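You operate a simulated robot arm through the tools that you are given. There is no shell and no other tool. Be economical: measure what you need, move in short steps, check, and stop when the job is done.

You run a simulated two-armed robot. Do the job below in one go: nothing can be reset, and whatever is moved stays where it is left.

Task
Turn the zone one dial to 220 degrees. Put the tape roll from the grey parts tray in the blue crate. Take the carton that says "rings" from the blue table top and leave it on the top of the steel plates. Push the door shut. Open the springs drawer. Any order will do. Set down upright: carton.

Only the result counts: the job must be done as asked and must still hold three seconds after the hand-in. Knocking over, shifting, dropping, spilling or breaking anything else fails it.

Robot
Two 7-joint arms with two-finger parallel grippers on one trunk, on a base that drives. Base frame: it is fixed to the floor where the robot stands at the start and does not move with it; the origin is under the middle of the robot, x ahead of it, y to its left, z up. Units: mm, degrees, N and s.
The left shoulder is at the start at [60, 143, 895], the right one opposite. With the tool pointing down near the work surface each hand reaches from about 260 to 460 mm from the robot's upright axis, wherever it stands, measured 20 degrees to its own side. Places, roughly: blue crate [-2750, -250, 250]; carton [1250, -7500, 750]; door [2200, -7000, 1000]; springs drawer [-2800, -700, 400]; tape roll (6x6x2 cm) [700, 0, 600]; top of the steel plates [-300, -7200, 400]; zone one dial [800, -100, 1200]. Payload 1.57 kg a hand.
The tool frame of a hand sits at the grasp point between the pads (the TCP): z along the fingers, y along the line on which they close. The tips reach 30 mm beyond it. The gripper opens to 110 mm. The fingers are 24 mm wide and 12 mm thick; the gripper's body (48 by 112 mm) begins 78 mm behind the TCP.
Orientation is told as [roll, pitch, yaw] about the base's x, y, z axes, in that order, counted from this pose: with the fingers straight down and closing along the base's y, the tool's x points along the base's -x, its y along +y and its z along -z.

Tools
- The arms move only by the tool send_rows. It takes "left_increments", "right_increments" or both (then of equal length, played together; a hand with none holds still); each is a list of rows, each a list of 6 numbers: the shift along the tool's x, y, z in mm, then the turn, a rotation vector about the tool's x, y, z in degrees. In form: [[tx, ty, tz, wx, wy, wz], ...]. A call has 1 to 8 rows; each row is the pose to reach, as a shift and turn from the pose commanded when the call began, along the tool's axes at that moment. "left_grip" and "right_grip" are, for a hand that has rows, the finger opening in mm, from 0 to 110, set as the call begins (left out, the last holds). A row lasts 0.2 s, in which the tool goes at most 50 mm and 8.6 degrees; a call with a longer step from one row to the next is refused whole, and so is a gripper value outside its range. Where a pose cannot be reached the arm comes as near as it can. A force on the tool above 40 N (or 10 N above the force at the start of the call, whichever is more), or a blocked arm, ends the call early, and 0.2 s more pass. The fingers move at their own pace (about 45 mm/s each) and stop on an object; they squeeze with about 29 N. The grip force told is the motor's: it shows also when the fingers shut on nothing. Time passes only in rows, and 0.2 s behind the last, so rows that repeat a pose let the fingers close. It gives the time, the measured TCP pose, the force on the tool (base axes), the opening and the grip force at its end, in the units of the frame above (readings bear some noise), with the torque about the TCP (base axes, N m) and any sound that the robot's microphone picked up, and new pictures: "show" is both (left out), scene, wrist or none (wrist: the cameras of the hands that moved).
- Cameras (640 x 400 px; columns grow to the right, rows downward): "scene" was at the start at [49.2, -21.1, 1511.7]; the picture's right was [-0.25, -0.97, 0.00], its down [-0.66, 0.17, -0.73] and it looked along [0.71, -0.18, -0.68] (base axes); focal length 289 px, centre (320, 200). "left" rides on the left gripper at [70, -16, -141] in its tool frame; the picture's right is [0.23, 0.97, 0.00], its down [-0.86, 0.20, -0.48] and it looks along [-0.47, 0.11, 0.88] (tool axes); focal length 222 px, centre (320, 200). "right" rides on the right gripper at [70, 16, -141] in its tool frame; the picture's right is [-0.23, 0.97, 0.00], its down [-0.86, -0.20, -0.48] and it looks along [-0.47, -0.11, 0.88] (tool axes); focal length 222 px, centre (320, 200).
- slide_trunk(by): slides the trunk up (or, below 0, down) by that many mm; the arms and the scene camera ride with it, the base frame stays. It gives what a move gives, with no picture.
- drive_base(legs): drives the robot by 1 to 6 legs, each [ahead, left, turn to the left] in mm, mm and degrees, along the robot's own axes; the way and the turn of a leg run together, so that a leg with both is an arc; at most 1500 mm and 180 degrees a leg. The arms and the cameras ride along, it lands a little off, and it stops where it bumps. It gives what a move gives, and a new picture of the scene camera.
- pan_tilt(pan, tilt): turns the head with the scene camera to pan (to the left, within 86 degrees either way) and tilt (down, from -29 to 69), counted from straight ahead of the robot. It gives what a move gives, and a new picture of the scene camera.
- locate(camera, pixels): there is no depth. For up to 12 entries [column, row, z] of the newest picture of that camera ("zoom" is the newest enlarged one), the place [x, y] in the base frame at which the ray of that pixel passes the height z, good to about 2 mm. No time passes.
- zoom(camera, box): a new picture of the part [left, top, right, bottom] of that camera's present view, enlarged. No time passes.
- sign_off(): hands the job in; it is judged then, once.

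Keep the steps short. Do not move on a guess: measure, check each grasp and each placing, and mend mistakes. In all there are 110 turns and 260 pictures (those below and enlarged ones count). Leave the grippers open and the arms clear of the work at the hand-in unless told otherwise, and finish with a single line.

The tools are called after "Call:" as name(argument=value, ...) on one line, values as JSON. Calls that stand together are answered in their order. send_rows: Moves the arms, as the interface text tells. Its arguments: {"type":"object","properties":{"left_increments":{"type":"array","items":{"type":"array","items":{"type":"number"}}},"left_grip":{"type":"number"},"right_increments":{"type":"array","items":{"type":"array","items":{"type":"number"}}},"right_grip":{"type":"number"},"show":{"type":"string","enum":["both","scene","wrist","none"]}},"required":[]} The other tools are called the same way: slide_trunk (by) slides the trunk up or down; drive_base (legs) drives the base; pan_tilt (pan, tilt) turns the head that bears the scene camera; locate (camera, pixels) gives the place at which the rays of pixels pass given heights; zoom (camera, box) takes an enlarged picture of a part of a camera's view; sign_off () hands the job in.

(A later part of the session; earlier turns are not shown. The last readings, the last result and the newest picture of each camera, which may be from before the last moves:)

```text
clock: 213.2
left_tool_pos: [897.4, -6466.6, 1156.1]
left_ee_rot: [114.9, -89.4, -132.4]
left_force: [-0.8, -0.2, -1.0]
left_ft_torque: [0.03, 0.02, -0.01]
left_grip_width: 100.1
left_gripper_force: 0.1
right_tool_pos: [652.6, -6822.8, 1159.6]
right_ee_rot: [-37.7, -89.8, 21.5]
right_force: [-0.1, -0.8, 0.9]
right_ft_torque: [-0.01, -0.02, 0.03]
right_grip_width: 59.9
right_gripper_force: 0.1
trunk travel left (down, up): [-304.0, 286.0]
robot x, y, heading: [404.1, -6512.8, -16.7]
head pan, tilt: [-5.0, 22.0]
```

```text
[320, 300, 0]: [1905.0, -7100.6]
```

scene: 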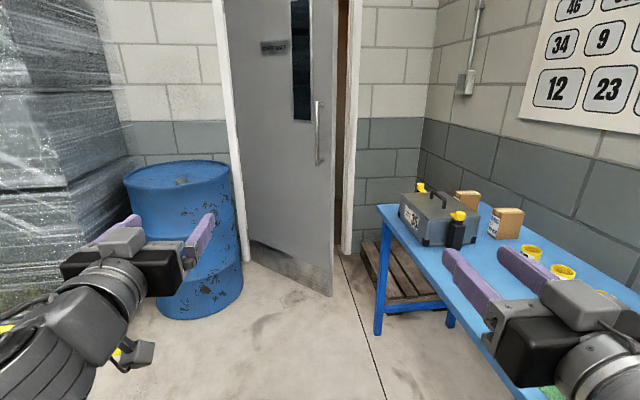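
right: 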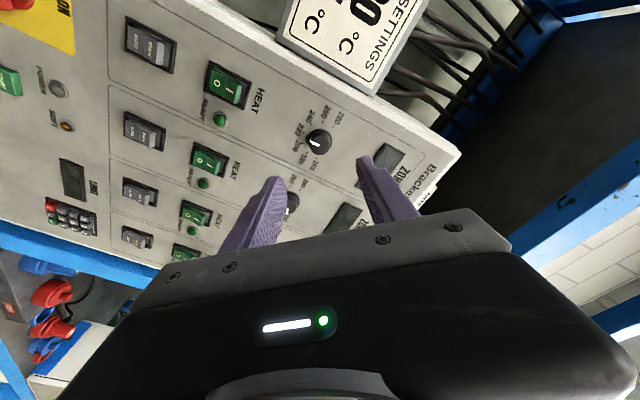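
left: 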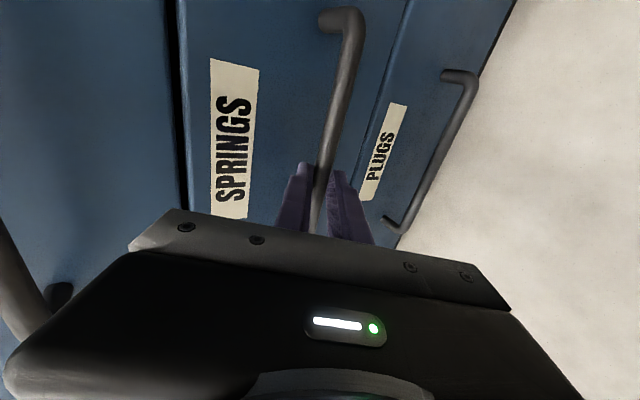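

Call:
locate(camera="scene", pixels=[[331, 297, 0], [250, 262, 0], [345, 252, 0], [228, 258, 0], [360, 250, 0], [377, 335, 0], [322, 163, 1000], [215, 312, 0], [403, 206, 760], [335, 295, 0]])

Call:
zoom(camera="scene", box=[220, 90, 380, 310])

```text
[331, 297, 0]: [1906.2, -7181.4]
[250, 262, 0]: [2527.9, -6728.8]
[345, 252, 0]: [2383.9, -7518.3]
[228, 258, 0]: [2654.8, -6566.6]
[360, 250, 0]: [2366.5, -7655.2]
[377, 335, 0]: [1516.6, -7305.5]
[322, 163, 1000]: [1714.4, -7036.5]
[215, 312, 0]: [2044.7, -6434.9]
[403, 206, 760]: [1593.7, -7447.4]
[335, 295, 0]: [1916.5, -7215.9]
```

```text
1.82 times, centred on (300, 200) of scene
```

zoom: 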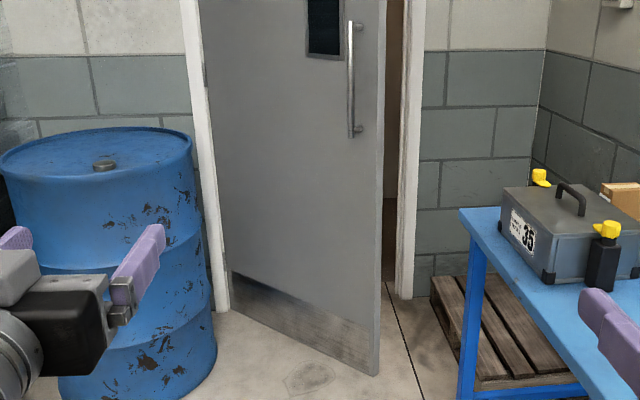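

The door hinge is at [2528, -6729] and the free edge at [1906, -7190], so it is open about 43°. The barrel is near [2300, -6400]. I'll drive to [1568, -6690] facing along the closing direction, then extend the closed right hand.

Call:
drive_base(legs=[[0, 0, 6.7], [1120, 31, 0]])

Call:
send_rows(right_increments=[[5, 3, 40, 0, 0, 0], [10, 6, 80, 0, 0, 0], [15, 9, 120, 0, 0, 0], [20, 12, 160, 0, 0, 0], [25, 15, 200, 0, 0, 0], [30, 18, 240, 0, 0, 0], [35, 20, 270, 0, 0, 0]], right_grip=0, show="none")

Call:
pan_tilt(pan=-25, tilt=30)

```text
clock: 219.5
left_tool_pos: [2000.5, -6558.9, 1157.7]
left_ee_rot: [114.7, -89.3, -125.2]
left_force: [-0.6, 0.1, -0.2]
left_ft_torque: [0.0, 0.04, 0.0]
left_grip_width: 99.7
left_gripper_force: 0.1
right_tool_pos: [1801.2, -6942.7, 1158.8]
right_ee_rot: [-37.1, -89.8, 27.8]
right_force: [0.8, -0.4, 0.2]
right_ft_torque: [0.0, 0.0, 0.05]
right_grip_width: 60.1
right_gripper_force: 0.1
trunk travel left (down, up): [-304.0, 286.0]
robot x, y, heading: [1514.6, -6666.8, -9.1]
head pan, tilt: [-5.0, 22.0]
```

scene: 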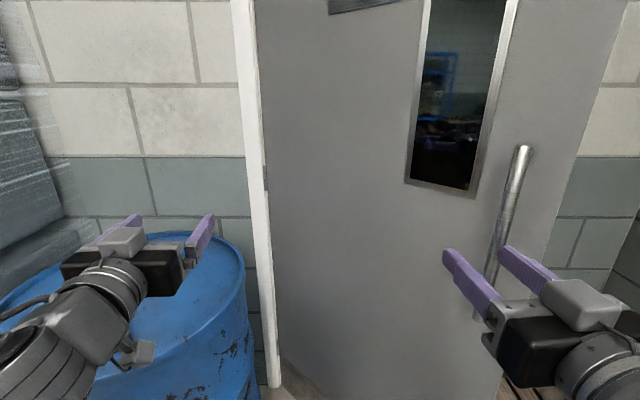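

```text
clock: 221.1
left_tool_pos: [2001.1, -6559.3, 1156.8]
left_ee_rot: [113.2, -89.3, -123.9]
left_force: [0.1, -0.2, 0.0]
left_ft_torque: [0.03, 0.04, 0.0]
left_grip_width: 100.0
left_gripper_force: 0.1
right_tool_pos: [2071.9, -6967.2, 1124.2]
right_ee_rot: [-36.2, -89.9, 27.0]
right_force: [-0.5, 0.2, -0.9]
right_ft_torque: [0.02, 0.0, -0.03]
right_grip_width: 0.0
right_gripper_force: 21.6
trunk travel left (down, up): [-304.0, 286.0]
robot x, y, heading: [1516.5, -6667.6, -9.1]
head pan, tilt: [-5.0, 22.0]
```

```text
clock: 222.0
left_tool_pos: [2001.4, -6558.8, 1156.9]
left_ee_rot: [114.9, -89.2, -125.3]
left_force: [0.3, -0.7, 0.1]
left_ft_torque: [-0.04, 0.0, 0.04]
left_grip_width: 100.0
left_gripper_force: 0.0
right_tool_pos: [2070.7, -6965.7, 1123.8]
right_ee_rot: [-38.0, -89.8, 28.9]
right_force: [0.4, 0.1, 0.0]
right_ft_torque: [0.01, -0.01, -0.03]
right_grip_width: 0.0
right_gripper_force: 21.7
trunk travel left (down, up): [-304.0, 286.0]
robot x, y, heading: [1517.3, -6662.6, -9.1]
head pan, tilt: [-25.0, 30.0]
```

scene: 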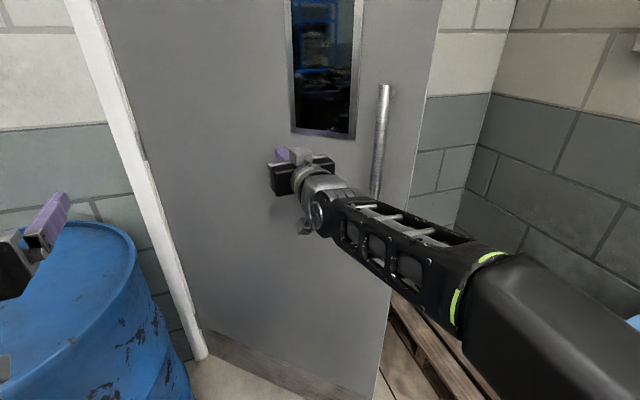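

The closed right hand is about 50 mm from the leaf, left of the handle. I'll push by driving diagonally forward and right, in steps.

Call:
drive_base(legs=[[180, -70, 0]])

```text
clock: 223.5
left_tool_pos: [2170.1, -6658.1, 1157.9]
left_ee_rot: [112.8, -89.3, -123.5]
left_force: [0.1, 0.3, -0.3]
left_ft_torque: [0.02, 0.01, 0.0]
left_grip_width: 99.8
left_gripper_force: 0.0
right_tool_pos: [2237.5, -7066.3, 1123.3]
right_ee_rot: [-32.0, -89.8, 22.5]
right_force: [0.0, -0.4, 0.4]
right_ft_torque: [0.0, -0.01, 0.03]
right_grip_width: 0.0
right_gripper_force: 21.2
trunk travel left (down, up): [-304.0, 286.0]
robot x, y, heading: [1683.5, -6764.4, -9.5]
head pan, tilt: [-25.0, 30.0]
```

scene: 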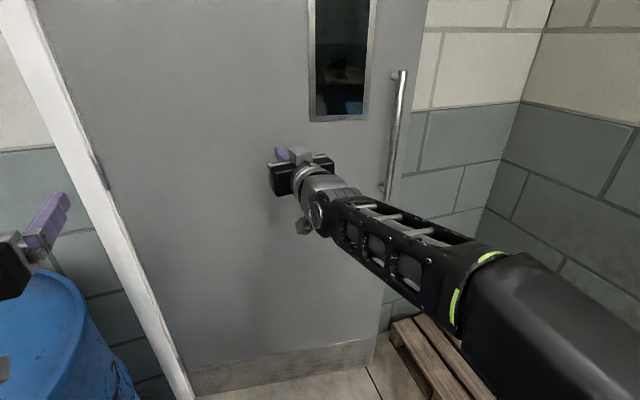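

Call:
drive_base(legs=[[150, -65, 0]])

```text
clock: 225.0
left_tool_pos: [2305.0, -6746.2, 1158.1]
left_ee_rot: [112.1, -89.3, -122.9]
left_force: [0.9, -0.1, -0.6]
left_ft_torque: [-0.02, 0.02, -0.02]
left_grip_width: 99.9
left_gripper_force: 0.2
right_tool_pos: [2373.4, -7154.7, 1123.9]
right_ee_rot: [-30.8, -89.8, 21.4]
right_force: [0.0, 0.9, -0.4]
right_ft_torque: [0.02, 0.01, 0.05]
right_grip_width: 0.2
right_gripper_force: 21.7
trunk travel left (down, up): [-304.0, 286.0]
robot x, y, heading: [1821.8, -6853.8, -9.4]
head pan, tilt: [-25.0, 30.0]
```

scene: 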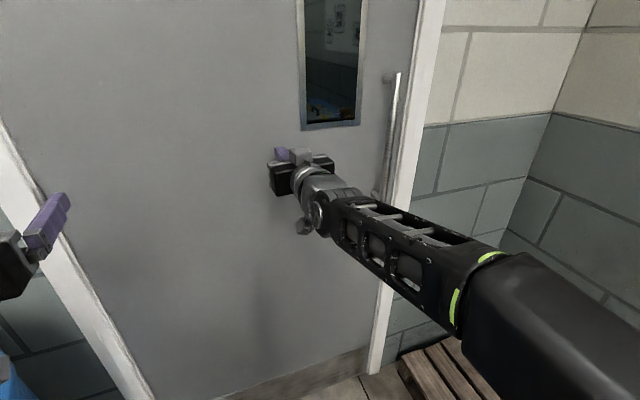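

Nearly shut. I'll finish with the arm, pushing straight ahead until it stops.

Call:
send_rows(right_increments=[[0, 0, 15, 0, 0, 0], [0, 0, 30, 0, 0, 0], [0, 0, 45, 0, 0, 0], [0, 0, 60, 0, 0, 0], [0, 0, 75, 0, 0, 0]], show="scene")

```text
clock: 225.9
left_tool_pos: [2298.4, -6747.4, 1160.7]
left_ee_rot: [133.5, -89.1, -144.5]
left_force: [-0.9, -0.1, -0.2]
left_ft_torque: [0.01, 0.0, 0.0]
left_grip_width: 99.9
left_gripper_force: 0.1
right_tool_pos: [2413.8, -7161.5, 1123.9]
right_ee_rot: [-39.2, -89.6, 29.8]
right_force: [-44.6, 6.4, 2.5]
right_ft_torque: [-0.04, -0.15, -0.53]
right_grip_width: 0.0
right_gripper_force: 21.2
trunk travel left (down, up): [-304.0, 286.0]
robot x, y, heading: [1819.0, -6852.1, -9.6]
head pan, tilt: [-25.0, 30.0]
stopped in row 4 (right hand): the force on the tool passed its limit at 59 N (the readings are from after the stop); the commanded pose is now the measured one
```

scene: 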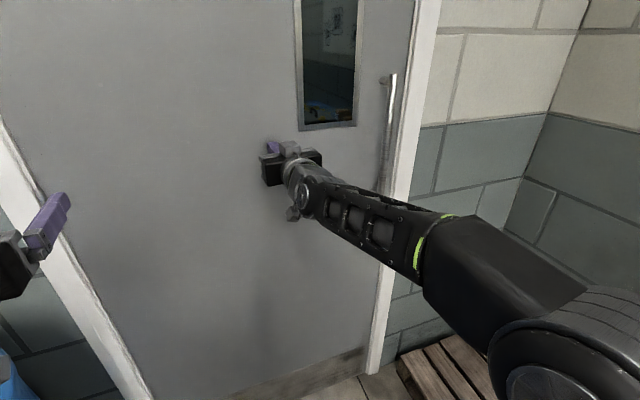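

Call:
send_rows(right_increments=[[0, 0, -40, 0, 0, 0], [0, 0, -80, 0, 0, 0], [0, 0, -120, 0, 0, 0]], show="none")

Call:
pan_tilt(pan=-15, tilt=20)

Call:
zoom(camera="scene", box=[280, 50, 480, 390])

```text
clock: 226.7
left_tool_pos: [2303.6, -6745.8, 1157.7]
left_ee_rot: [116.7, -89.3, -127.5]
left_force: [0.3, 1.5, 0.3]
left_ft_torque: [0.03, 0.0, 0.0]
left_grip_width: 100.0
left_gripper_force: 0.1
right_tool_pos: [2301.7, -7141.9, 1121.4]
right_ee_rot: [-11.4, -89.2, 1.9]
right_force: [1.1, 0.5, 0.2]
right_ft_torque: [0.0, -0.04, -0.03]
right_grip_width: 0.0
right_gripper_force: 21.4
trunk travel left (down, up): [-304.0, 286.0]
robot x, y, heading: [1817.6, -6853.1, -9.2]
head pan, tilt: [-25.0, 30.0]
```

```text
clock: 227.4
left_tool_pos: [2304.1, -6746.9, 1157.4]
left_ee_rot: [115.4, -89.3, -126.4]
left_force: [0.2, 0.5, 0.4]
left_ft_torque: [-0.02, -0.02, 0.01]
left_grip_width: 99.9
left_gripper_force: 0.0
right_tool_pos: [2304.7, -7142.4, 1120.6]
right_ee_rot: [-13.9, -89.3, 4.5]
right_force: [0.8, -0.4, 0.5]
right_ft_torque: [-0.01, 0.01, 0.02]
right_grip_width: 0.0
right_gripper_force: 21.2
trunk travel left (down, up): [-304.0, 286.0]
robot x, y, heading: [1817.0, -6852.2, -9.5]
head pan, tilt: [-15.0, 20.0]
```

scene: 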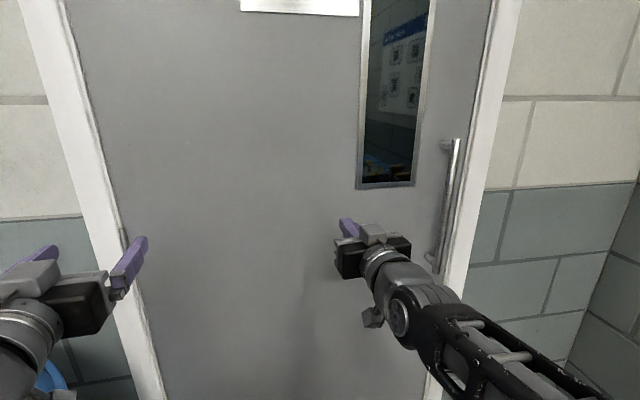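

```text
1.18 times, centred on (380, 220) of scene
```

zoom: 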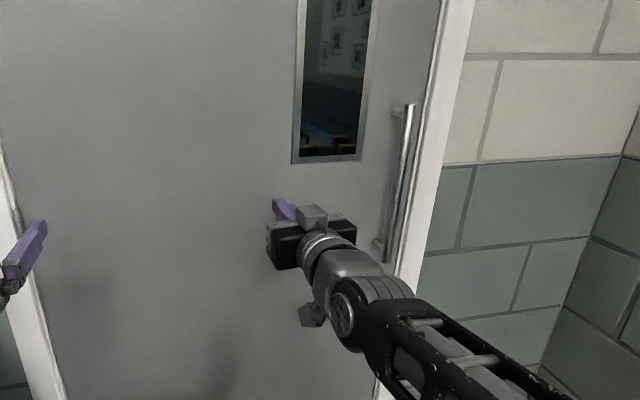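

The door is flush in its frame. Now for the carton: I'll retract the right hand, back off, face the table (turn right 93°), and raise the trunk.

Call:
send_rows(right_increments=[[0, 0, -40, 0, 0, 0], [0, 0, -80, 0, 0, 0], [0, 0, -120, 0, 0, 0], [0, 0, -150, 0, 0, 0]], show="none")

Call:
drive_base(legs=[[-600, 60, 0], [0, 0, -92.7]])

Call:
slide_trunk(by=280)

Call:
pan_tilt(pan=0, tilt=45)

```text
clock: 228.4
left_tool_pos: [2304.0, -6746.6, 1157.6]
left_ee_rot: [116.8, -89.4, -127.4]
left_force: [-0.8, -0.2, -0.2]
left_ft_torque: [-0.01, 0.02, -0.01]
left_grip_width: 99.9
left_gripper_force: 0.1
right_tool_pos: [2154.2, -7117.9, 1122.0]
right_ee_rot: [-10.5, -89.4, 1.0]
right_force: [0.4, -0.1, 1.0]
right_ft_torque: [0.01, 0.0, 0.0]
right_grip_width: 0.0
right_gripper_force: 20.9
trunk travel left (down, up): [-304.0, 286.0]
robot x, y, heading: [1816.7, -6850.8, -9.9]
head pan, tilt: [-15.0, 20.0]
```

```text
clock: 235.7
left_tool_pos: [1322.0, -7187.8, 1157.5]
left_ee_rot: [115.8, -89.3, 140.0]
left_force: [0.7, 0.0, -0.1]
left_ft_torque: [-0.01, -0.01, -0.01]
left_grip_width: 100.1
left_gripper_force: 0.0
right_tool_pos: [960.7, -7016.3, 1122.3]
right_ee_rot: [-13.6, -89.4, -89.0]
right_force: [-0.7, 0.8, -0.2]
right_ft_torque: [0.01, 0.01, -0.04]
right_grip_width: 0.0
right_gripper_force: 21.0
trunk travel left (down, up): [-304.0, 286.0]
robot x, y, heading: [1241.1, -6695.5, -102.8]
head pan, tilt: [-15.0, 20.0]
```

scene: 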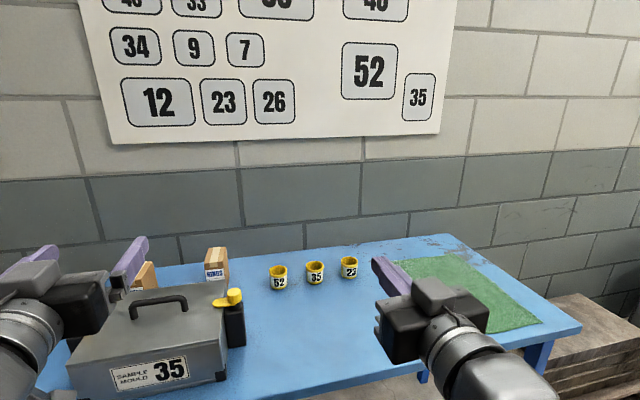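

```text
clock: 238.6
left_tool_pos: [1321.5, -7186.9, 1438.0]
left_ee_rot: [115.6, -89.3, 140.3]
left_force: [0.6, 0.7, -0.1]
left_ft_torque: [0.0, -0.02, 0.0]
left_grip_width: 99.7
left_gripper_force: 0.1
right_tool_pos: [960.1, -7016.6, 1401.9]
right_ee_rot: [-13.7, -89.4, -89.0]
right_force: [0.3, -0.4, 0.5]
right_ft_torque: [-0.03, -0.01, 0.01]
right_grip_width: 0.2
right_gripper_force: 21.1
trunk travel left (down, up): [-584.0, 6.0]
robot x, y, heading: [1245.2, -6693.9, -102.6]
head pan, tilt: [-15.0, 20.0]
```

```text
clock: 239.4
left_tool_pos: [1321.8, -7186.9, 1437.6]
left_ee_rot: [115.7, -89.3, 140.2]
left_force: [0.6, -0.3, -0.4]
left_ft_torque: [0.02, 0.0, 0.02]
left_grip_width: 100.1
left_gripper_force: 0.1
right_tool_pos: [960.4, -7016.4, 1403.4]
right_ee_rot: [-13.5, -89.3, -89.2]
right_force: [0.4, -0.4, -0.3]
right_ft_torque: [0.02, -0.03, 0.02]
right_grip_width: 0.0
right_gripper_force: 21.7
trunk travel left (down, up): [-584.0, 6.0]
robot x, y, heading: [1249.1, -6697.4, -102.7]
head pan, tilt: [0.0, 45.0]
```

scene: 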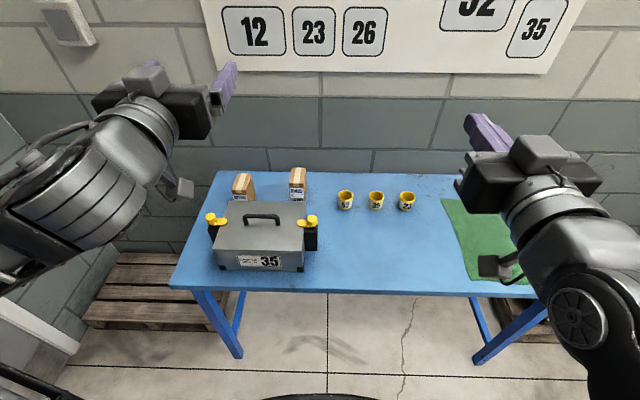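

Call:
zoom(camera="scene", box=[190, 150, 430, 300])

Call:
locate(camera="scene", pixels=[[298, 202, 750], [180, 288, 750], [525, 295, 750], [237, 357, 0], [477, 363, 0], [291, 168, 860], [305, 168, 860], [304, 176, 860], [291, 176, 860], [345, 209, 750], [304, 200, 750], [310, 215, 900]])

```text
2.67 times, centred on (310, 225) of scene
```

zoom: 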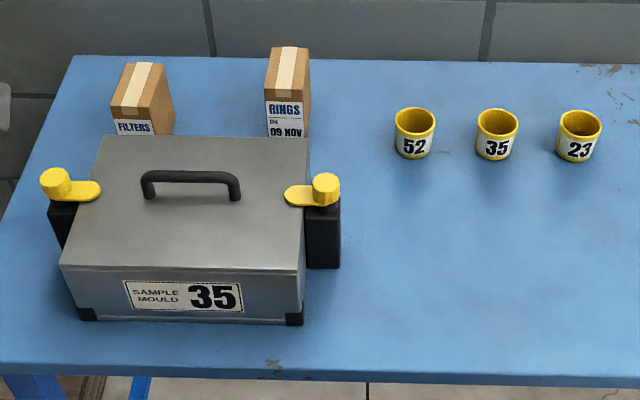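

```text
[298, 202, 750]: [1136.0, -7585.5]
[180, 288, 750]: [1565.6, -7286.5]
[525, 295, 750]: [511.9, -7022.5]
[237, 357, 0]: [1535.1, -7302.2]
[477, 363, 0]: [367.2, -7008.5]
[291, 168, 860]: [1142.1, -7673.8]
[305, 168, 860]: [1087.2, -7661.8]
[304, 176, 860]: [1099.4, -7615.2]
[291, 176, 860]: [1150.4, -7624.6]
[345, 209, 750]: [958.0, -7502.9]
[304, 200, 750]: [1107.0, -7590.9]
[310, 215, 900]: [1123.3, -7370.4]
```

Call:
locate(camera="scene", pixels=[[289.5, 187.5, 850], [303.3, 187.5, 850], [291.6, 168, 850], [306, 168.7, 850], [289.5, 187.5, 880], [303.3, 187.5, 880], [291.6, 168, 880], [306, 168.7, 880], [320, 190, 950], [275, 210, 900]])

Call:
zoom(camera="scene", box=[278, 155, 326, 205])

```text
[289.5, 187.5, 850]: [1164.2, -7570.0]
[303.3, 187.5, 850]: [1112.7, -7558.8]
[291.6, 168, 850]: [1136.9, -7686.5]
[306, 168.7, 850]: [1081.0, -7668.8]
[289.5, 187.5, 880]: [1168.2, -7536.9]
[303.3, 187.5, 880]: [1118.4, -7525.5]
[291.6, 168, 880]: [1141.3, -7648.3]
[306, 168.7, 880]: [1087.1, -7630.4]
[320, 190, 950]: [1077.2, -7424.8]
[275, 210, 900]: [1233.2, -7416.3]
```

```text
8.00 times, centred on (302, 180) of scene
```

zoom: 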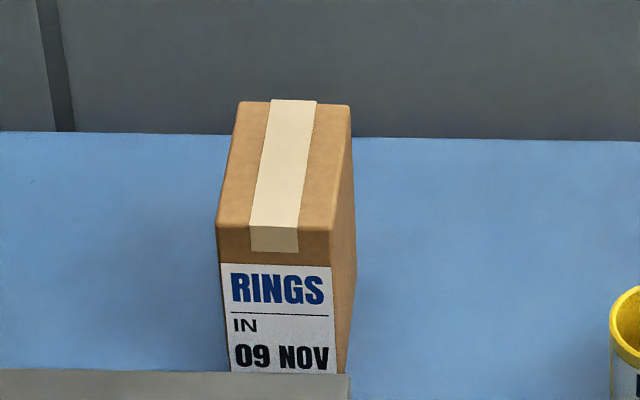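

I worked out the table at z≈810 and the carton top at about z 908, centre [1130, -7564], 50 mm wide and turned -104°. I'll bring the left hand to pointing down at z≈1100 and drive up to the table.

Call:
send_rows(left_increments=[[41, -5, 10, 0, 8.5, 0], [82, -10, 20, 0, 17, 0], [123, -15, 30, 0, 25.5, 0], [164, -20, 40, 0, 34, 0], [205, -25, 50, 0, 42.5, 0], [246, -30, 60, 0, 51, 0], [288, -35, 70, 0, 59.5, 0], [330, -40, 80, 0, 68, 0]], left_grip=100, show="none")

Call:
send_rows(left_increments=[[0, 0, 0, 0, 8, 0], [0, 0, 0, 0, 16, 0], [0, 0, 0, 0, 21.5, 0], [0, 0, 0, 0, 21.5, 0]], show="both")

```text
clock: 241.2
left_tool_pos: [1265.6, -7258.4, 1106.8]
left_ee_rot: [0.7, -22.3, -104.5]
left_force: [0.5, -0.2, 1.0]
left_ft_torque: [0.05, 0.01, -0.02]
left_grip_width: 100.1
left_gripper_force: 0.1
right_tool_pos: [959.7, -7017.7, 1401.4]
right_ee_rot: [-11.0, -89.2, -91.7]
right_force: [0.0, -1.4, 0.2]
right_ft_torque: [0.02, 0.02, 0.01]
right_grip_width: 0.0
right_gripper_force: 21.9
trunk travel left (down, up): [-584.0, 6.0]
robot x, y, heading: [1241.1, -6694.8, -102.9]
head pan, tilt: [0.0, 45.0]
```

```text
clock: 242.2
left_tool_pos: [1266.8, -7257.3, 1109.1]
left_ee_rot: [0.5, -0.8, -104.2]
left_force: [-0.1, 0.0, 0.4]
left_ft_torque: [0.0, 0.04, -0.02]
left_grip_width: 100.2
left_gripper_force: 0.1
right_tool_pos: [962.1, -7016.3, 1402.1]
right_ee_rot: [-16.7, -89.3, -86.0]
right_force: [-0.4, 0.3, 0.1]
right_ft_torque: [0.0, 0.02, -0.03]
right_grip_width: 0.0
right_gripper_force: 21.4
trunk travel left (down, up): [-584.0, 6.0]
robot x, y, heading: [1244.2, -6697.9, -103.0]
head pan, tilt: [0.0, 45.0]
```

scene: 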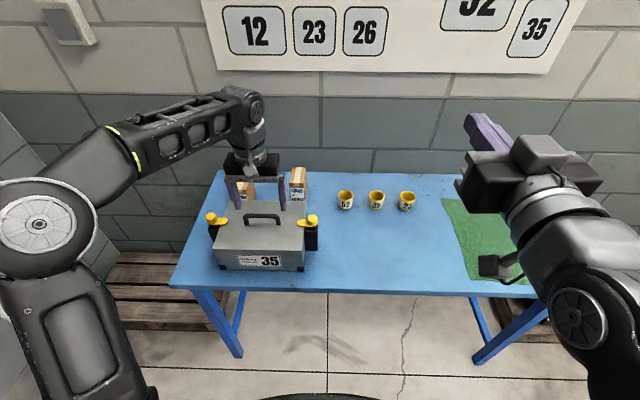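
left: 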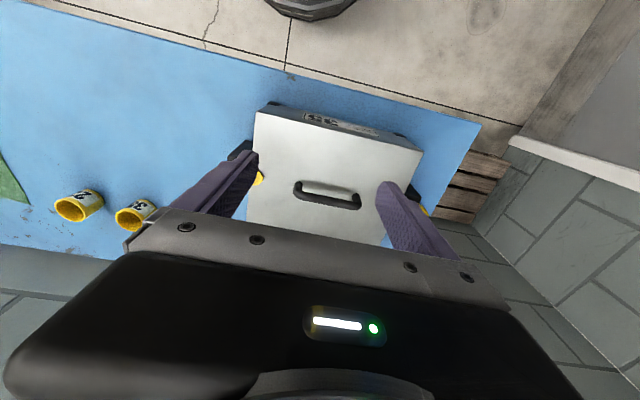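

Call:
drive_base(legs=[[0, -64, -1.1], [190, 0, 0]])

Call:
send_rows(left_increments=[[-30, 0, 0, 0, 0, 0], [-60, 0, 0, 0, 0, 0]], show="both")

```text
clock: 244.4
left_tool_pos: [1146.7, -7428.1, 1106.8]
left_ee_rot: [0.6, -0.7, -105.6]
left_force: [-0.7, -0.2, -0.7]
left_ft_torque: [0.02, -0.02, 0.02]
left_grip_width: 100.0
left_gripper_force: 0.1
right_tool_pos: [846.4, -7183.0, 1401.8]
right_ee_rot: [-12.8, -89.3, -91.2]
right_force: [-0.2, -0.2, 0.2]
right_ft_torque: [-0.01, -0.02, 0.0]
right_grip_width: 0.2
right_gripper_force: 21.2
trunk travel left (down, up): [-584.0, 6.0]
robot x, y, heading: [1139.0, -6867.3, -104.2]
head pan, tilt: [0.0, 45.0]
```

scene: 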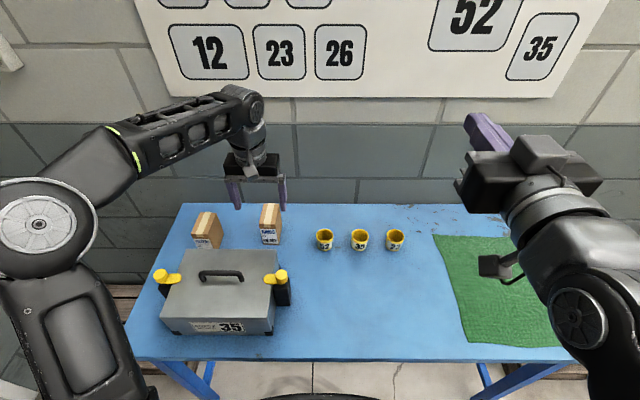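

```text
clock: 245.0
left_tool_pos: [1127.6, -7485.2, 1110.0]
left_ee_rot: [0.5, -1.0, -105.6]
left_force: [-1.1, -0.3, -1.2]
left_ft_torque: [0.01, -0.08, -0.01]
left_grip_width: 100.0
left_gripper_force: 0.1
right_tool_pos: [843.7, -7181.1, 1401.4]
right_ee_rot: [-5.9, -89.4, -98.0]
right_force: [-0.2, 0.1, 0.0]
right_ft_torque: [0.04, 0.05, -0.01]
right_grip_width: 0.1
right_gripper_force: 20.8
trunk travel left (down, up): [-584.0, 6.0]
robot x, y, heading: [1135.1, -6864.7, -103.8]
head pan, tilt: [0.0, 45.0]
```

scene: 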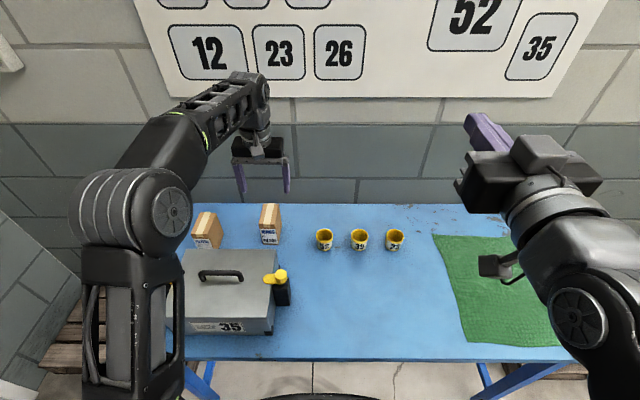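
left: 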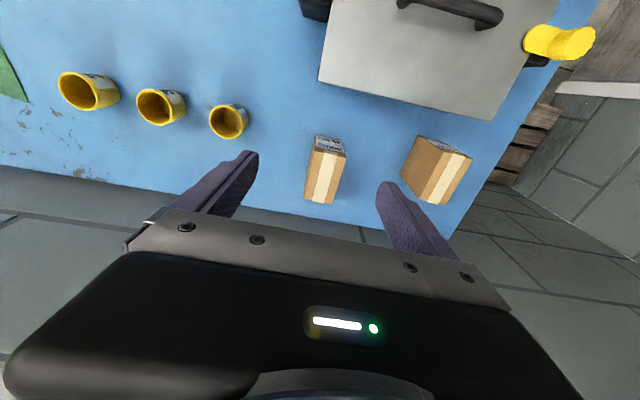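

Call:
zoom(camera="left", box=[270, 110, 390, 230])

Call:
zoom(camera="scene", box=[240, 190, 300, 260])

Call:
locate(camera="left", pixels=[[326, 172, 908], [326, 172, 890], [326, 172, 930]])

Call:
locate(camera="scene", pixels=[[270, 215, 908], [270, 215, 890], [270, 215, 930]])

```text
3.33 times, centred on (330, 170) of left
```

zoom: 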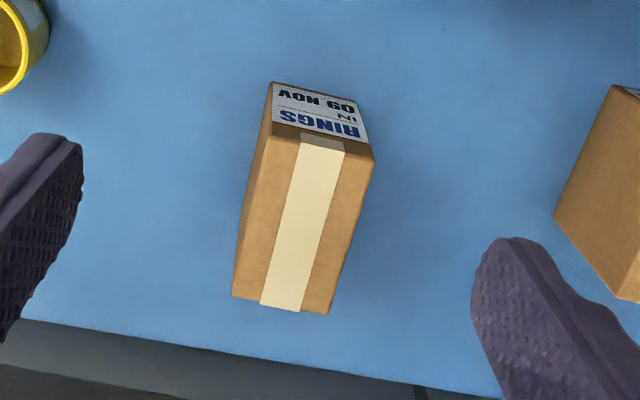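

```text
5.71 times, centred on (270, 225) of scene
```

zoom: 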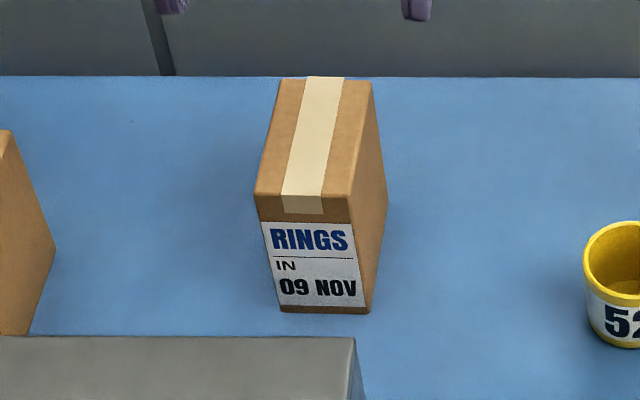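

```text
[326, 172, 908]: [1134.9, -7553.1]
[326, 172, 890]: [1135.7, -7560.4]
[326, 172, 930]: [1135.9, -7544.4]
```

```text
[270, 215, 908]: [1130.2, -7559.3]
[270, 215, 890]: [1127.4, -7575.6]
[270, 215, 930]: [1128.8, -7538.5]
```

The top centre is at [1133, -7562, 908] from both cameras and squared with the tool. I'll centre over it and come down to just above.

Call:
send_rows(left_increments=[[-25, 9, 0, 0, 0, 0], [-50, 18, 0, 0, 0, 0], [-73, 26, 10, 0, 0, 0], [-73, 26, 55, 0, 0, 0], [-73, 26, 100, 0, 0, 0], [-73, 26, 140, 0, 0, 0]], left_grip=90, show="both")

```text
clock: 246.4
left_tool_pos: [1136.5, -7564.1, 970.4]
left_ee_rot: [0.6, -1.0, -105.5]
left_force: [0.7, 0.4, -0.2]
left_ft_torque: [-0.01, -0.04, -0.01]
left_grip_width: 90.0
left_gripper_force: 0.1
left hand out of reach, approached as far as the arm can: row 1, 2, 3, 4
right_tool_pos: [845.7, -7179.9, 1402.7]
right_ee_rot: [-13.1, -89.3, -90.8]
right_force: [-0.2, 0.0, 0.4]
right_ft_torque: [0.02, 0.04, 0.04]
right_grip_width: 0.2
right_gripper_force: 21.2
trunk travel left (down, up): [-584.0, 6.0]
robot x, y, heading: [1132.7, -6866.3, -104.1]
head pan, tilt: [0.0, 45.0]
```

scene: 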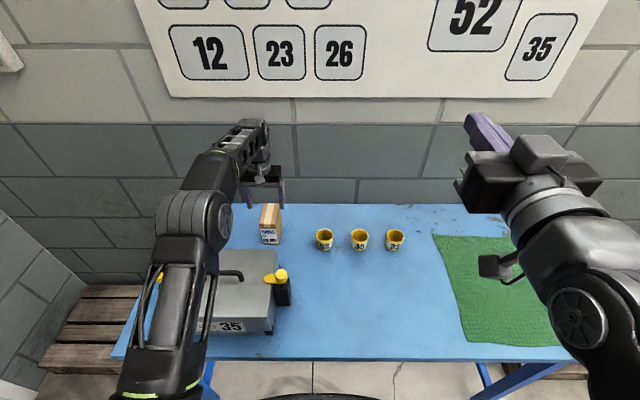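
left: 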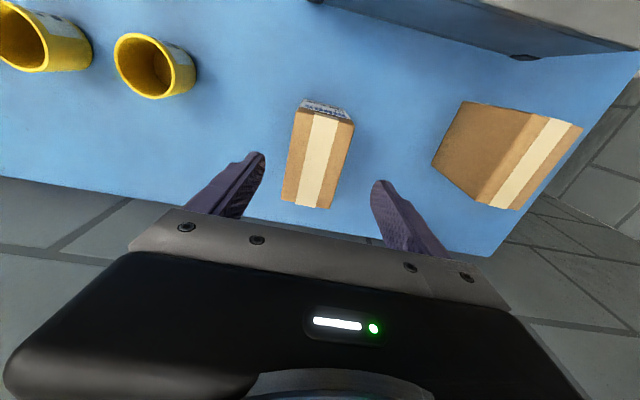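

Centred within 5 mm. I'll correct x +4, y -3, and descend to z≈873.

Call:
send_rows(left_increments=[[4, -3, 25, 0, 0, 0], [4, -3, 50, 0, 0, 0], [4, -3, 75, 0, 0, 0], [4, -3, 97, 0, 0, 0]], show="both")

```text
clock: 247.4
left_tool_pos: [1136.9, -7562.8, 873.1]
left_ee_rot: [0.6, -0.8, -105.4]
left_force: [-0.1, -0.1, -0.9]
left_ft_torque: [0.03, -0.03, -0.03]
left_grip_width: 90.1
left_gripper_force: 0.0
right_tool_pos: [846.6, -7180.9, 1401.8]
right_ee_rot: [-13.5, -89.3, -90.3]
right_force: [-0.1, -0.5, -0.3]
right_ft_torque: [0.01, 0.03, -0.02]
right_grip_width: 0.0
right_gripper_force: 21.9
trunk travel left (down, up): [-584.0, 6.0]
robot x, y, heading: [1141.9, -6867.5, -104.2]
head pan, tilt: [0.0, 45.0]
```

scene: 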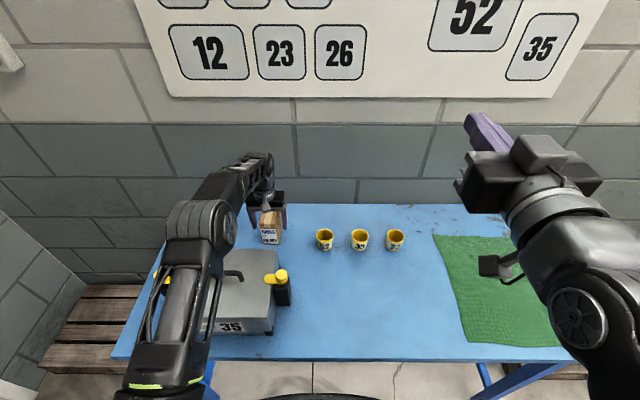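
left: 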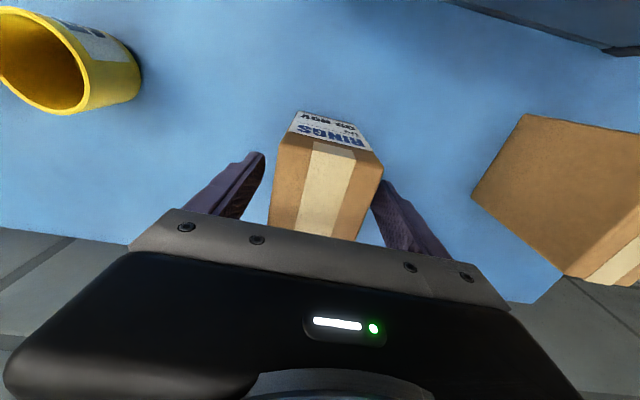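

The carton is between the fingers. I'll close.

Call:
send_rows(left_increments=[[0, 0, 0, 0, 0, 0], [0, 0, 0, 0, 0, 0], [0, 0, 0, 0, 0, 0], [0, 0, 0, 0, 0, 0]], left_grip=35, show="none")

Call:
send_rows(left_increments=[[0, 0, -20, 0, 0, 0], [0, 0, -60, 0, 0, 0], [0, 0, -100, 0, 0, 0], [0, 0, -140, 0, 0, 0], [20, 0, -180, 0, 0, 0], [60, 0, -190, 0, 0, 0], [100, 0, -200, 0, 0, 0]], show="both")

```text
clock: 248.4
left_tool_pos: [1136.5, -7561.5, 873.3]
left_ee_rot: [0.5, -0.9, -105.3]
left_force: [-1.3, 0.1, 0.5]
left_ft_torque: [-0.08, 0.2, -0.05]
left_grip_width: 54.0
left_gripper_force: 29.5
right_tool_pos: [847.1, -7180.0, 1402.3]
right_ee_rot: [-13.2, -89.2, -90.7]
right_force: [0.4, 0.0, -0.5]
right_ft_torque: [0.02, 0.0, 0.0]
right_grip_width: 0.0
right_gripper_force: 21.1
trunk travel left (down, up): [-584.0, 6.0]
robot x, y, heading: [1138.2, -6865.4, -104.0]
head pan, tilt: [0.0, 45.0]
```

```text
clock: 250.0
left_tool_pos: [1161.4, -7462.2, 1071.4]
left_ee_rot: [0.6, -0.9, -105.4]
left_force: [0.5, 0.1, -3.0]
left_ft_torque: [0.01, 0.01, 0.03]
left_grip_width: 54.1
left_gripper_force: 29.1
right_tool_pos: [846.6, -7179.0, 1401.6]
right_ee_rot: [-15.5, -89.3, -88.3]
right_force: [0.5, 0.1, -1.3]
right_ft_torque: [-0.02, -0.02, -0.04]
right_grip_width: 0.0
right_gripper_force: 21.3
trunk travel left (down, up): [-584.0, 6.0]
robot x, y, heading: [1135.9, -6866.0, -103.9]
head pan, tilt: [0.0, 45.0]
```

scene: 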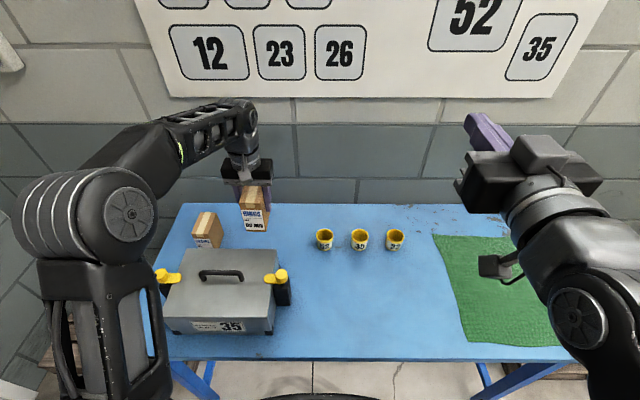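
left: 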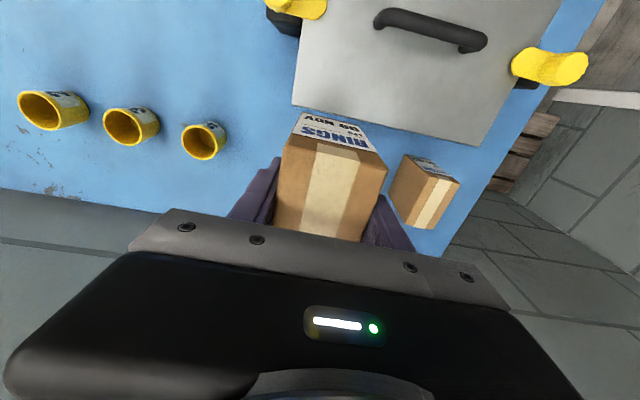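

The carton is lifted (54 mm grip, 3 N). I'll raise it 50 mm more, back away from the table, move west, and look for the plates.

Call:
send_rows(left_increments=[[10, 0, -25, 0, 0, 0], [20, 0, -50, 0, 0, 0]], show="none")

Call:
drive_base(legs=[[-330, 0, 0], [0, -1000, 0]])

Call:
pan_tilt(pan=-20, tilt=42)

```text
clock: 250.6
left_tool_pos: [1165.8, -7443.6, 1120.8]
left_ee_rot: [0.6, -0.9, -105.5]
left_force: [-0.2, -0.3, -3.0]
left_ft_torque: [0.05, 0.03, -0.02]
left_grip_width: 54.1
left_gripper_force: 29.4
right_tool_pos: [846.1, -7180.6, 1401.7]
right_ee_rot: [-13.5, -89.2, -90.3]
right_force: [-0.4, -0.3, -0.2]
right_ft_torque: [-0.01, -0.01, 0.01]
right_grip_width: 0.0
right_gripper_force: 21.7
trunk travel left (down, up): [-584.0, 6.0]
robot x, y, heading: [1136.6, -6866.3, -104.1]
head pan, tilt: [0.0, 45.0]
```

```text
clock: 257.5
left_tool_pos: [275.6, -6883.3, 1121.0]
left_ee_rot: [0.6, -0.8, -105.5]
left_force: [0.3, 0.2, -2.5]
left_ft_torque: [0.03, -0.02, -0.01]
left_grip_width: 54.3
left_gripper_force: 28.6
right_tool_pos: [-44.8, -6620.6, 1401.0]
right_ee_rot: [-12.2, -89.3, -91.9]
right_force: [-1.0, 0.0, 0.2]
right_ft_torque: [0.0, 0.02, 0.01]
right_grip_width: 0.0
right_gripper_force: 21.2
trunk travel left (down, up): [-584.0, 6.0]
robot x, y, heading: [250.4, -6306.2, -104.2]
head pan, tilt: [0.0, 45.0]
```

scene: 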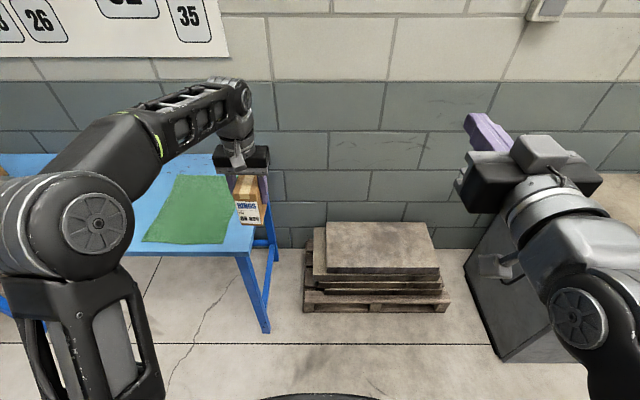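

```text
clock: 258.3
left_tool_pos: [274.4, -6882.9, 1120.5]
left_ee_rot: [0.5, -0.8, -105.7]
left_force: [-0.8, 0.2, -3.0]
left_ft_torque: [-0.04, 0.05, -0.02]
left_grip_width: 53.7
left_gripper_force: 29.1
right_tool_pos: [-44.0, -6618.5, 1401.9]
right_ee_rot: [-13.7, -89.3, -90.5]
right_force: [0.1, -0.2, -0.2]
right_ft_torque: [0.0, -0.02, 0.01]
right_grip_width: 0.0
right_gripper_force: 21.8
trunk travel left (down, up): [-584.0, 6.0]
robot x, y, heading: [246.7, -6305.4, -104.2]
head pan, tilt: [-20.0, 42.0]
```

scene: 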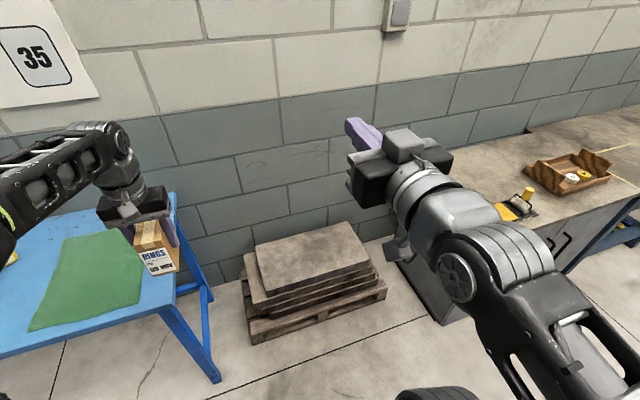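

Call:
locate(camera="scene", pixels=[[251, 345, 0], [385, 297, 0], [257, 246, 300], [350, 222, 300], [375, 263, 300], [267, 293, 300], [257, 246, 400], [350, 222, 400], [375, 263, 400], [267, 293, 400]])

Call:
zoom(camera="scene", box=[220, 200, 420, 360])

```text
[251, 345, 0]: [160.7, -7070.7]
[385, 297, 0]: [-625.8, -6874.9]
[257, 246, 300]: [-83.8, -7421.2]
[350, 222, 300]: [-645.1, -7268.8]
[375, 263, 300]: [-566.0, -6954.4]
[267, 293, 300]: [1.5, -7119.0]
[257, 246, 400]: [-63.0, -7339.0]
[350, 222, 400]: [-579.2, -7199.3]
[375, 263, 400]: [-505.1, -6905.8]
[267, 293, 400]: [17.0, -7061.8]
```

```text
2.50 times, centred on (320, 280) of scene
5 turns are left
```

zoom: 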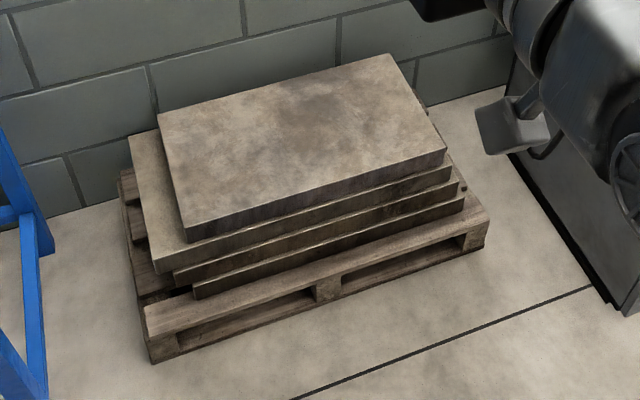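

The plates' top spans about [-560…0, -7380…-6930]. I have few turns left, so in one go I'll drive to the stance for a spot about 100 mm inside the near corner, lower the trunk, and bring the carton down to a safe height above the plates.

Call:
drive_base(legs=[[0, -327, 0], [311, 0, 0]])

Call:
slide_trunk(by=-325)

Call:
pan_tilt(pan=5, tilt=45)

Call:
send_rows(left_increments=[[-15, 0, 10, 0, 0, 0], [-30, 0, 40, 0, 0, 0], [-46, 0, 75, 0, 0, 0], [-46, 0, 110, 0, 0, 0], [-46, 0, 145, 0, 0, 0], [-46, 0, 180, 0, 0, 0], [-46, 0, 215, 0, 0, 0], [-46, 0, 245, 0, 0, 0]], show="both")

Call:
locate(camera="left", pixels=[[320, 100, 300], [320, 100, 350], [320, 100, 400]])

```text
clock: 262.2
left_tool_pos: [-118.5, -7106.5, 1121.1]
left_ee_rot: [0.6, -0.7, -105.4]
left_force: [-0.1, -1.0, -3.1]
left_ft_torque: [0.06, 0.02, 0.01]
left_grip_width: 53.8
left_gripper_force: 29.0
right_tool_pos: [-436.5, -6843.7, 1401.6]
right_ee_rot: [-12.9, -89.2, -91.0]
right_force: [-0.3, -0.4, -0.6]
right_ft_torque: [-0.01, 0.01, 0.0]
right_grip_width: 0.1
right_gripper_force: 21.2
trunk travel left (down, up): [-584.0, 6.0]
robot x, y, heading: [-142.9, -6528.8, -104.1]
head pan, tilt: [-20.0, 42.0]
```

scene: 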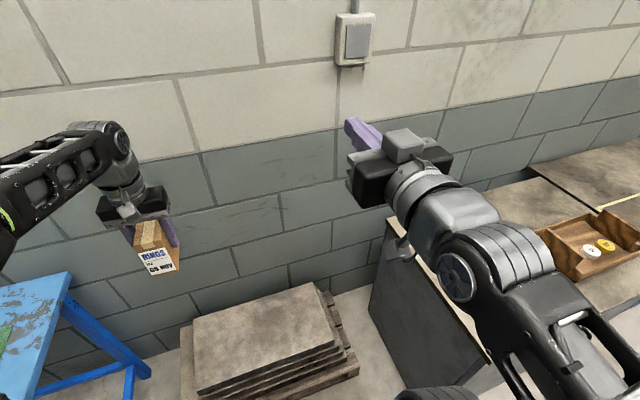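

```text
clock: 265.4
left_tool_pos: [-116.5, -7106.2, 795.1]
left_ee_rot: [0.6, -0.8, -105.5]
left_force: [-1.1, 0.7, -2.1]
left_ft_torque: [-0.01, 0.0, 0.01]
left_grip_width: 53.7
left_gripper_force: 28.8
right_tool_pos: [-436.4, -6842.5, 1077.4]
right_ee_rot: [-13.6, -89.3, -90.3]
right_force: [-0.6, -0.7, -0.4]
right_ft_torque: [0.02, -0.05, -0.01]
right_grip_width: 0.0
right_gripper_force: 21.3
trunk travel left (down, up): [-259.0, 331.0]
robot x, y, heading: [-144.5, -6531.0, -104.0]
head pan, tilt: [-20.0, 42.0]
```

```text
clock: 266.3
left_tool_pos: [-116.6, -7105.9, 796.4]
left_ee_rot: [0.7, -0.8, -105.5]
left_force: [-0.5, -0.5, -3.2]
left_ft_torque: [0.06, 0.02, -0.02]
left_grip_width: 54.1
left_gripper_force: 28.4
right_tool_pos: [-436.0, -6841.9, 1076.6]
right_ee_rot: [-13.7, -89.3, -90.1]
right_force: [-1.0, -0.5, 0.0]
right_ft_torque: [0.0, -0.02, -0.01]
right_grip_width: 0.0
right_gripper_force: 21.1
trunk travel left (down, up): [-259.0, 331.0]
robot x, y, heading: [-146.2, -6530.4, -104.2]
head pan, tilt: [5.0, 45.0]
```

scene: 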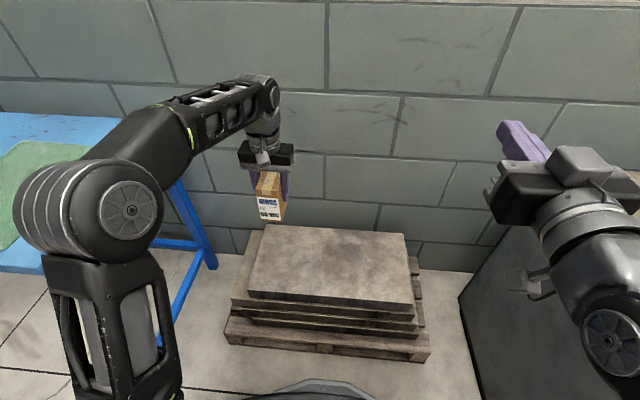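

```text
clock: 268.1
left_tool_pos: [-127.3, -7154.6, 551.3]
left_ee_rot: [0.6, -0.9, -105.4]
left_force: [-0.5, -0.9, -2.8]
left_ft_torque: [0.05, -0.01, 0.0]
left_grip_width: 53.6
left_gripper_force: 29.0
right_tool_pos: [-437.7, -6843.8, 1077.2]
right_ee_rot: [-13.7, -89.3, -90.2]
right_force: [0.1, 0.4, 0.1]
right_ft_torque: [0.0, 0.01, -0.01]
right_grip_width: 0.0
right_gripper_force: 21.4
trunk travel left (down, up): [-259.0, 331.0]
robot x, y, heading: [-142.3, -6525.0, -104.4]
head pan, tilt: [5.0, 45.0]
```

scene: 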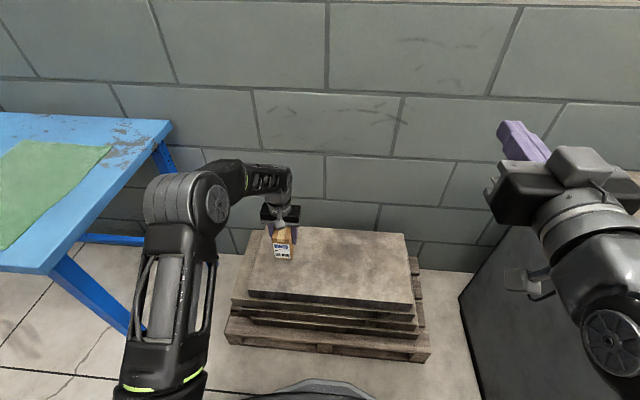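
left: 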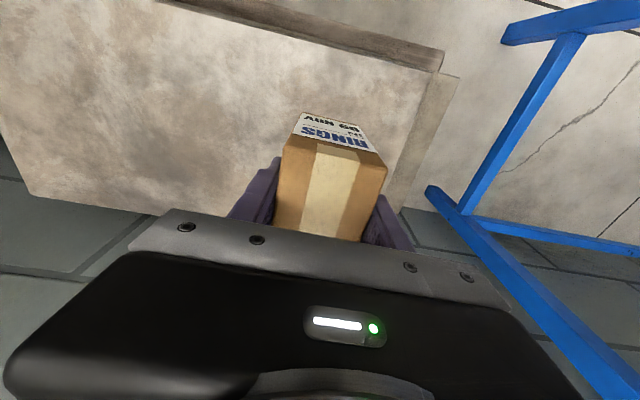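

```text
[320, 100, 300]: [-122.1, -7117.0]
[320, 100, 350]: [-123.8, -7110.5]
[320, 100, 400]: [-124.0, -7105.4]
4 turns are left
```

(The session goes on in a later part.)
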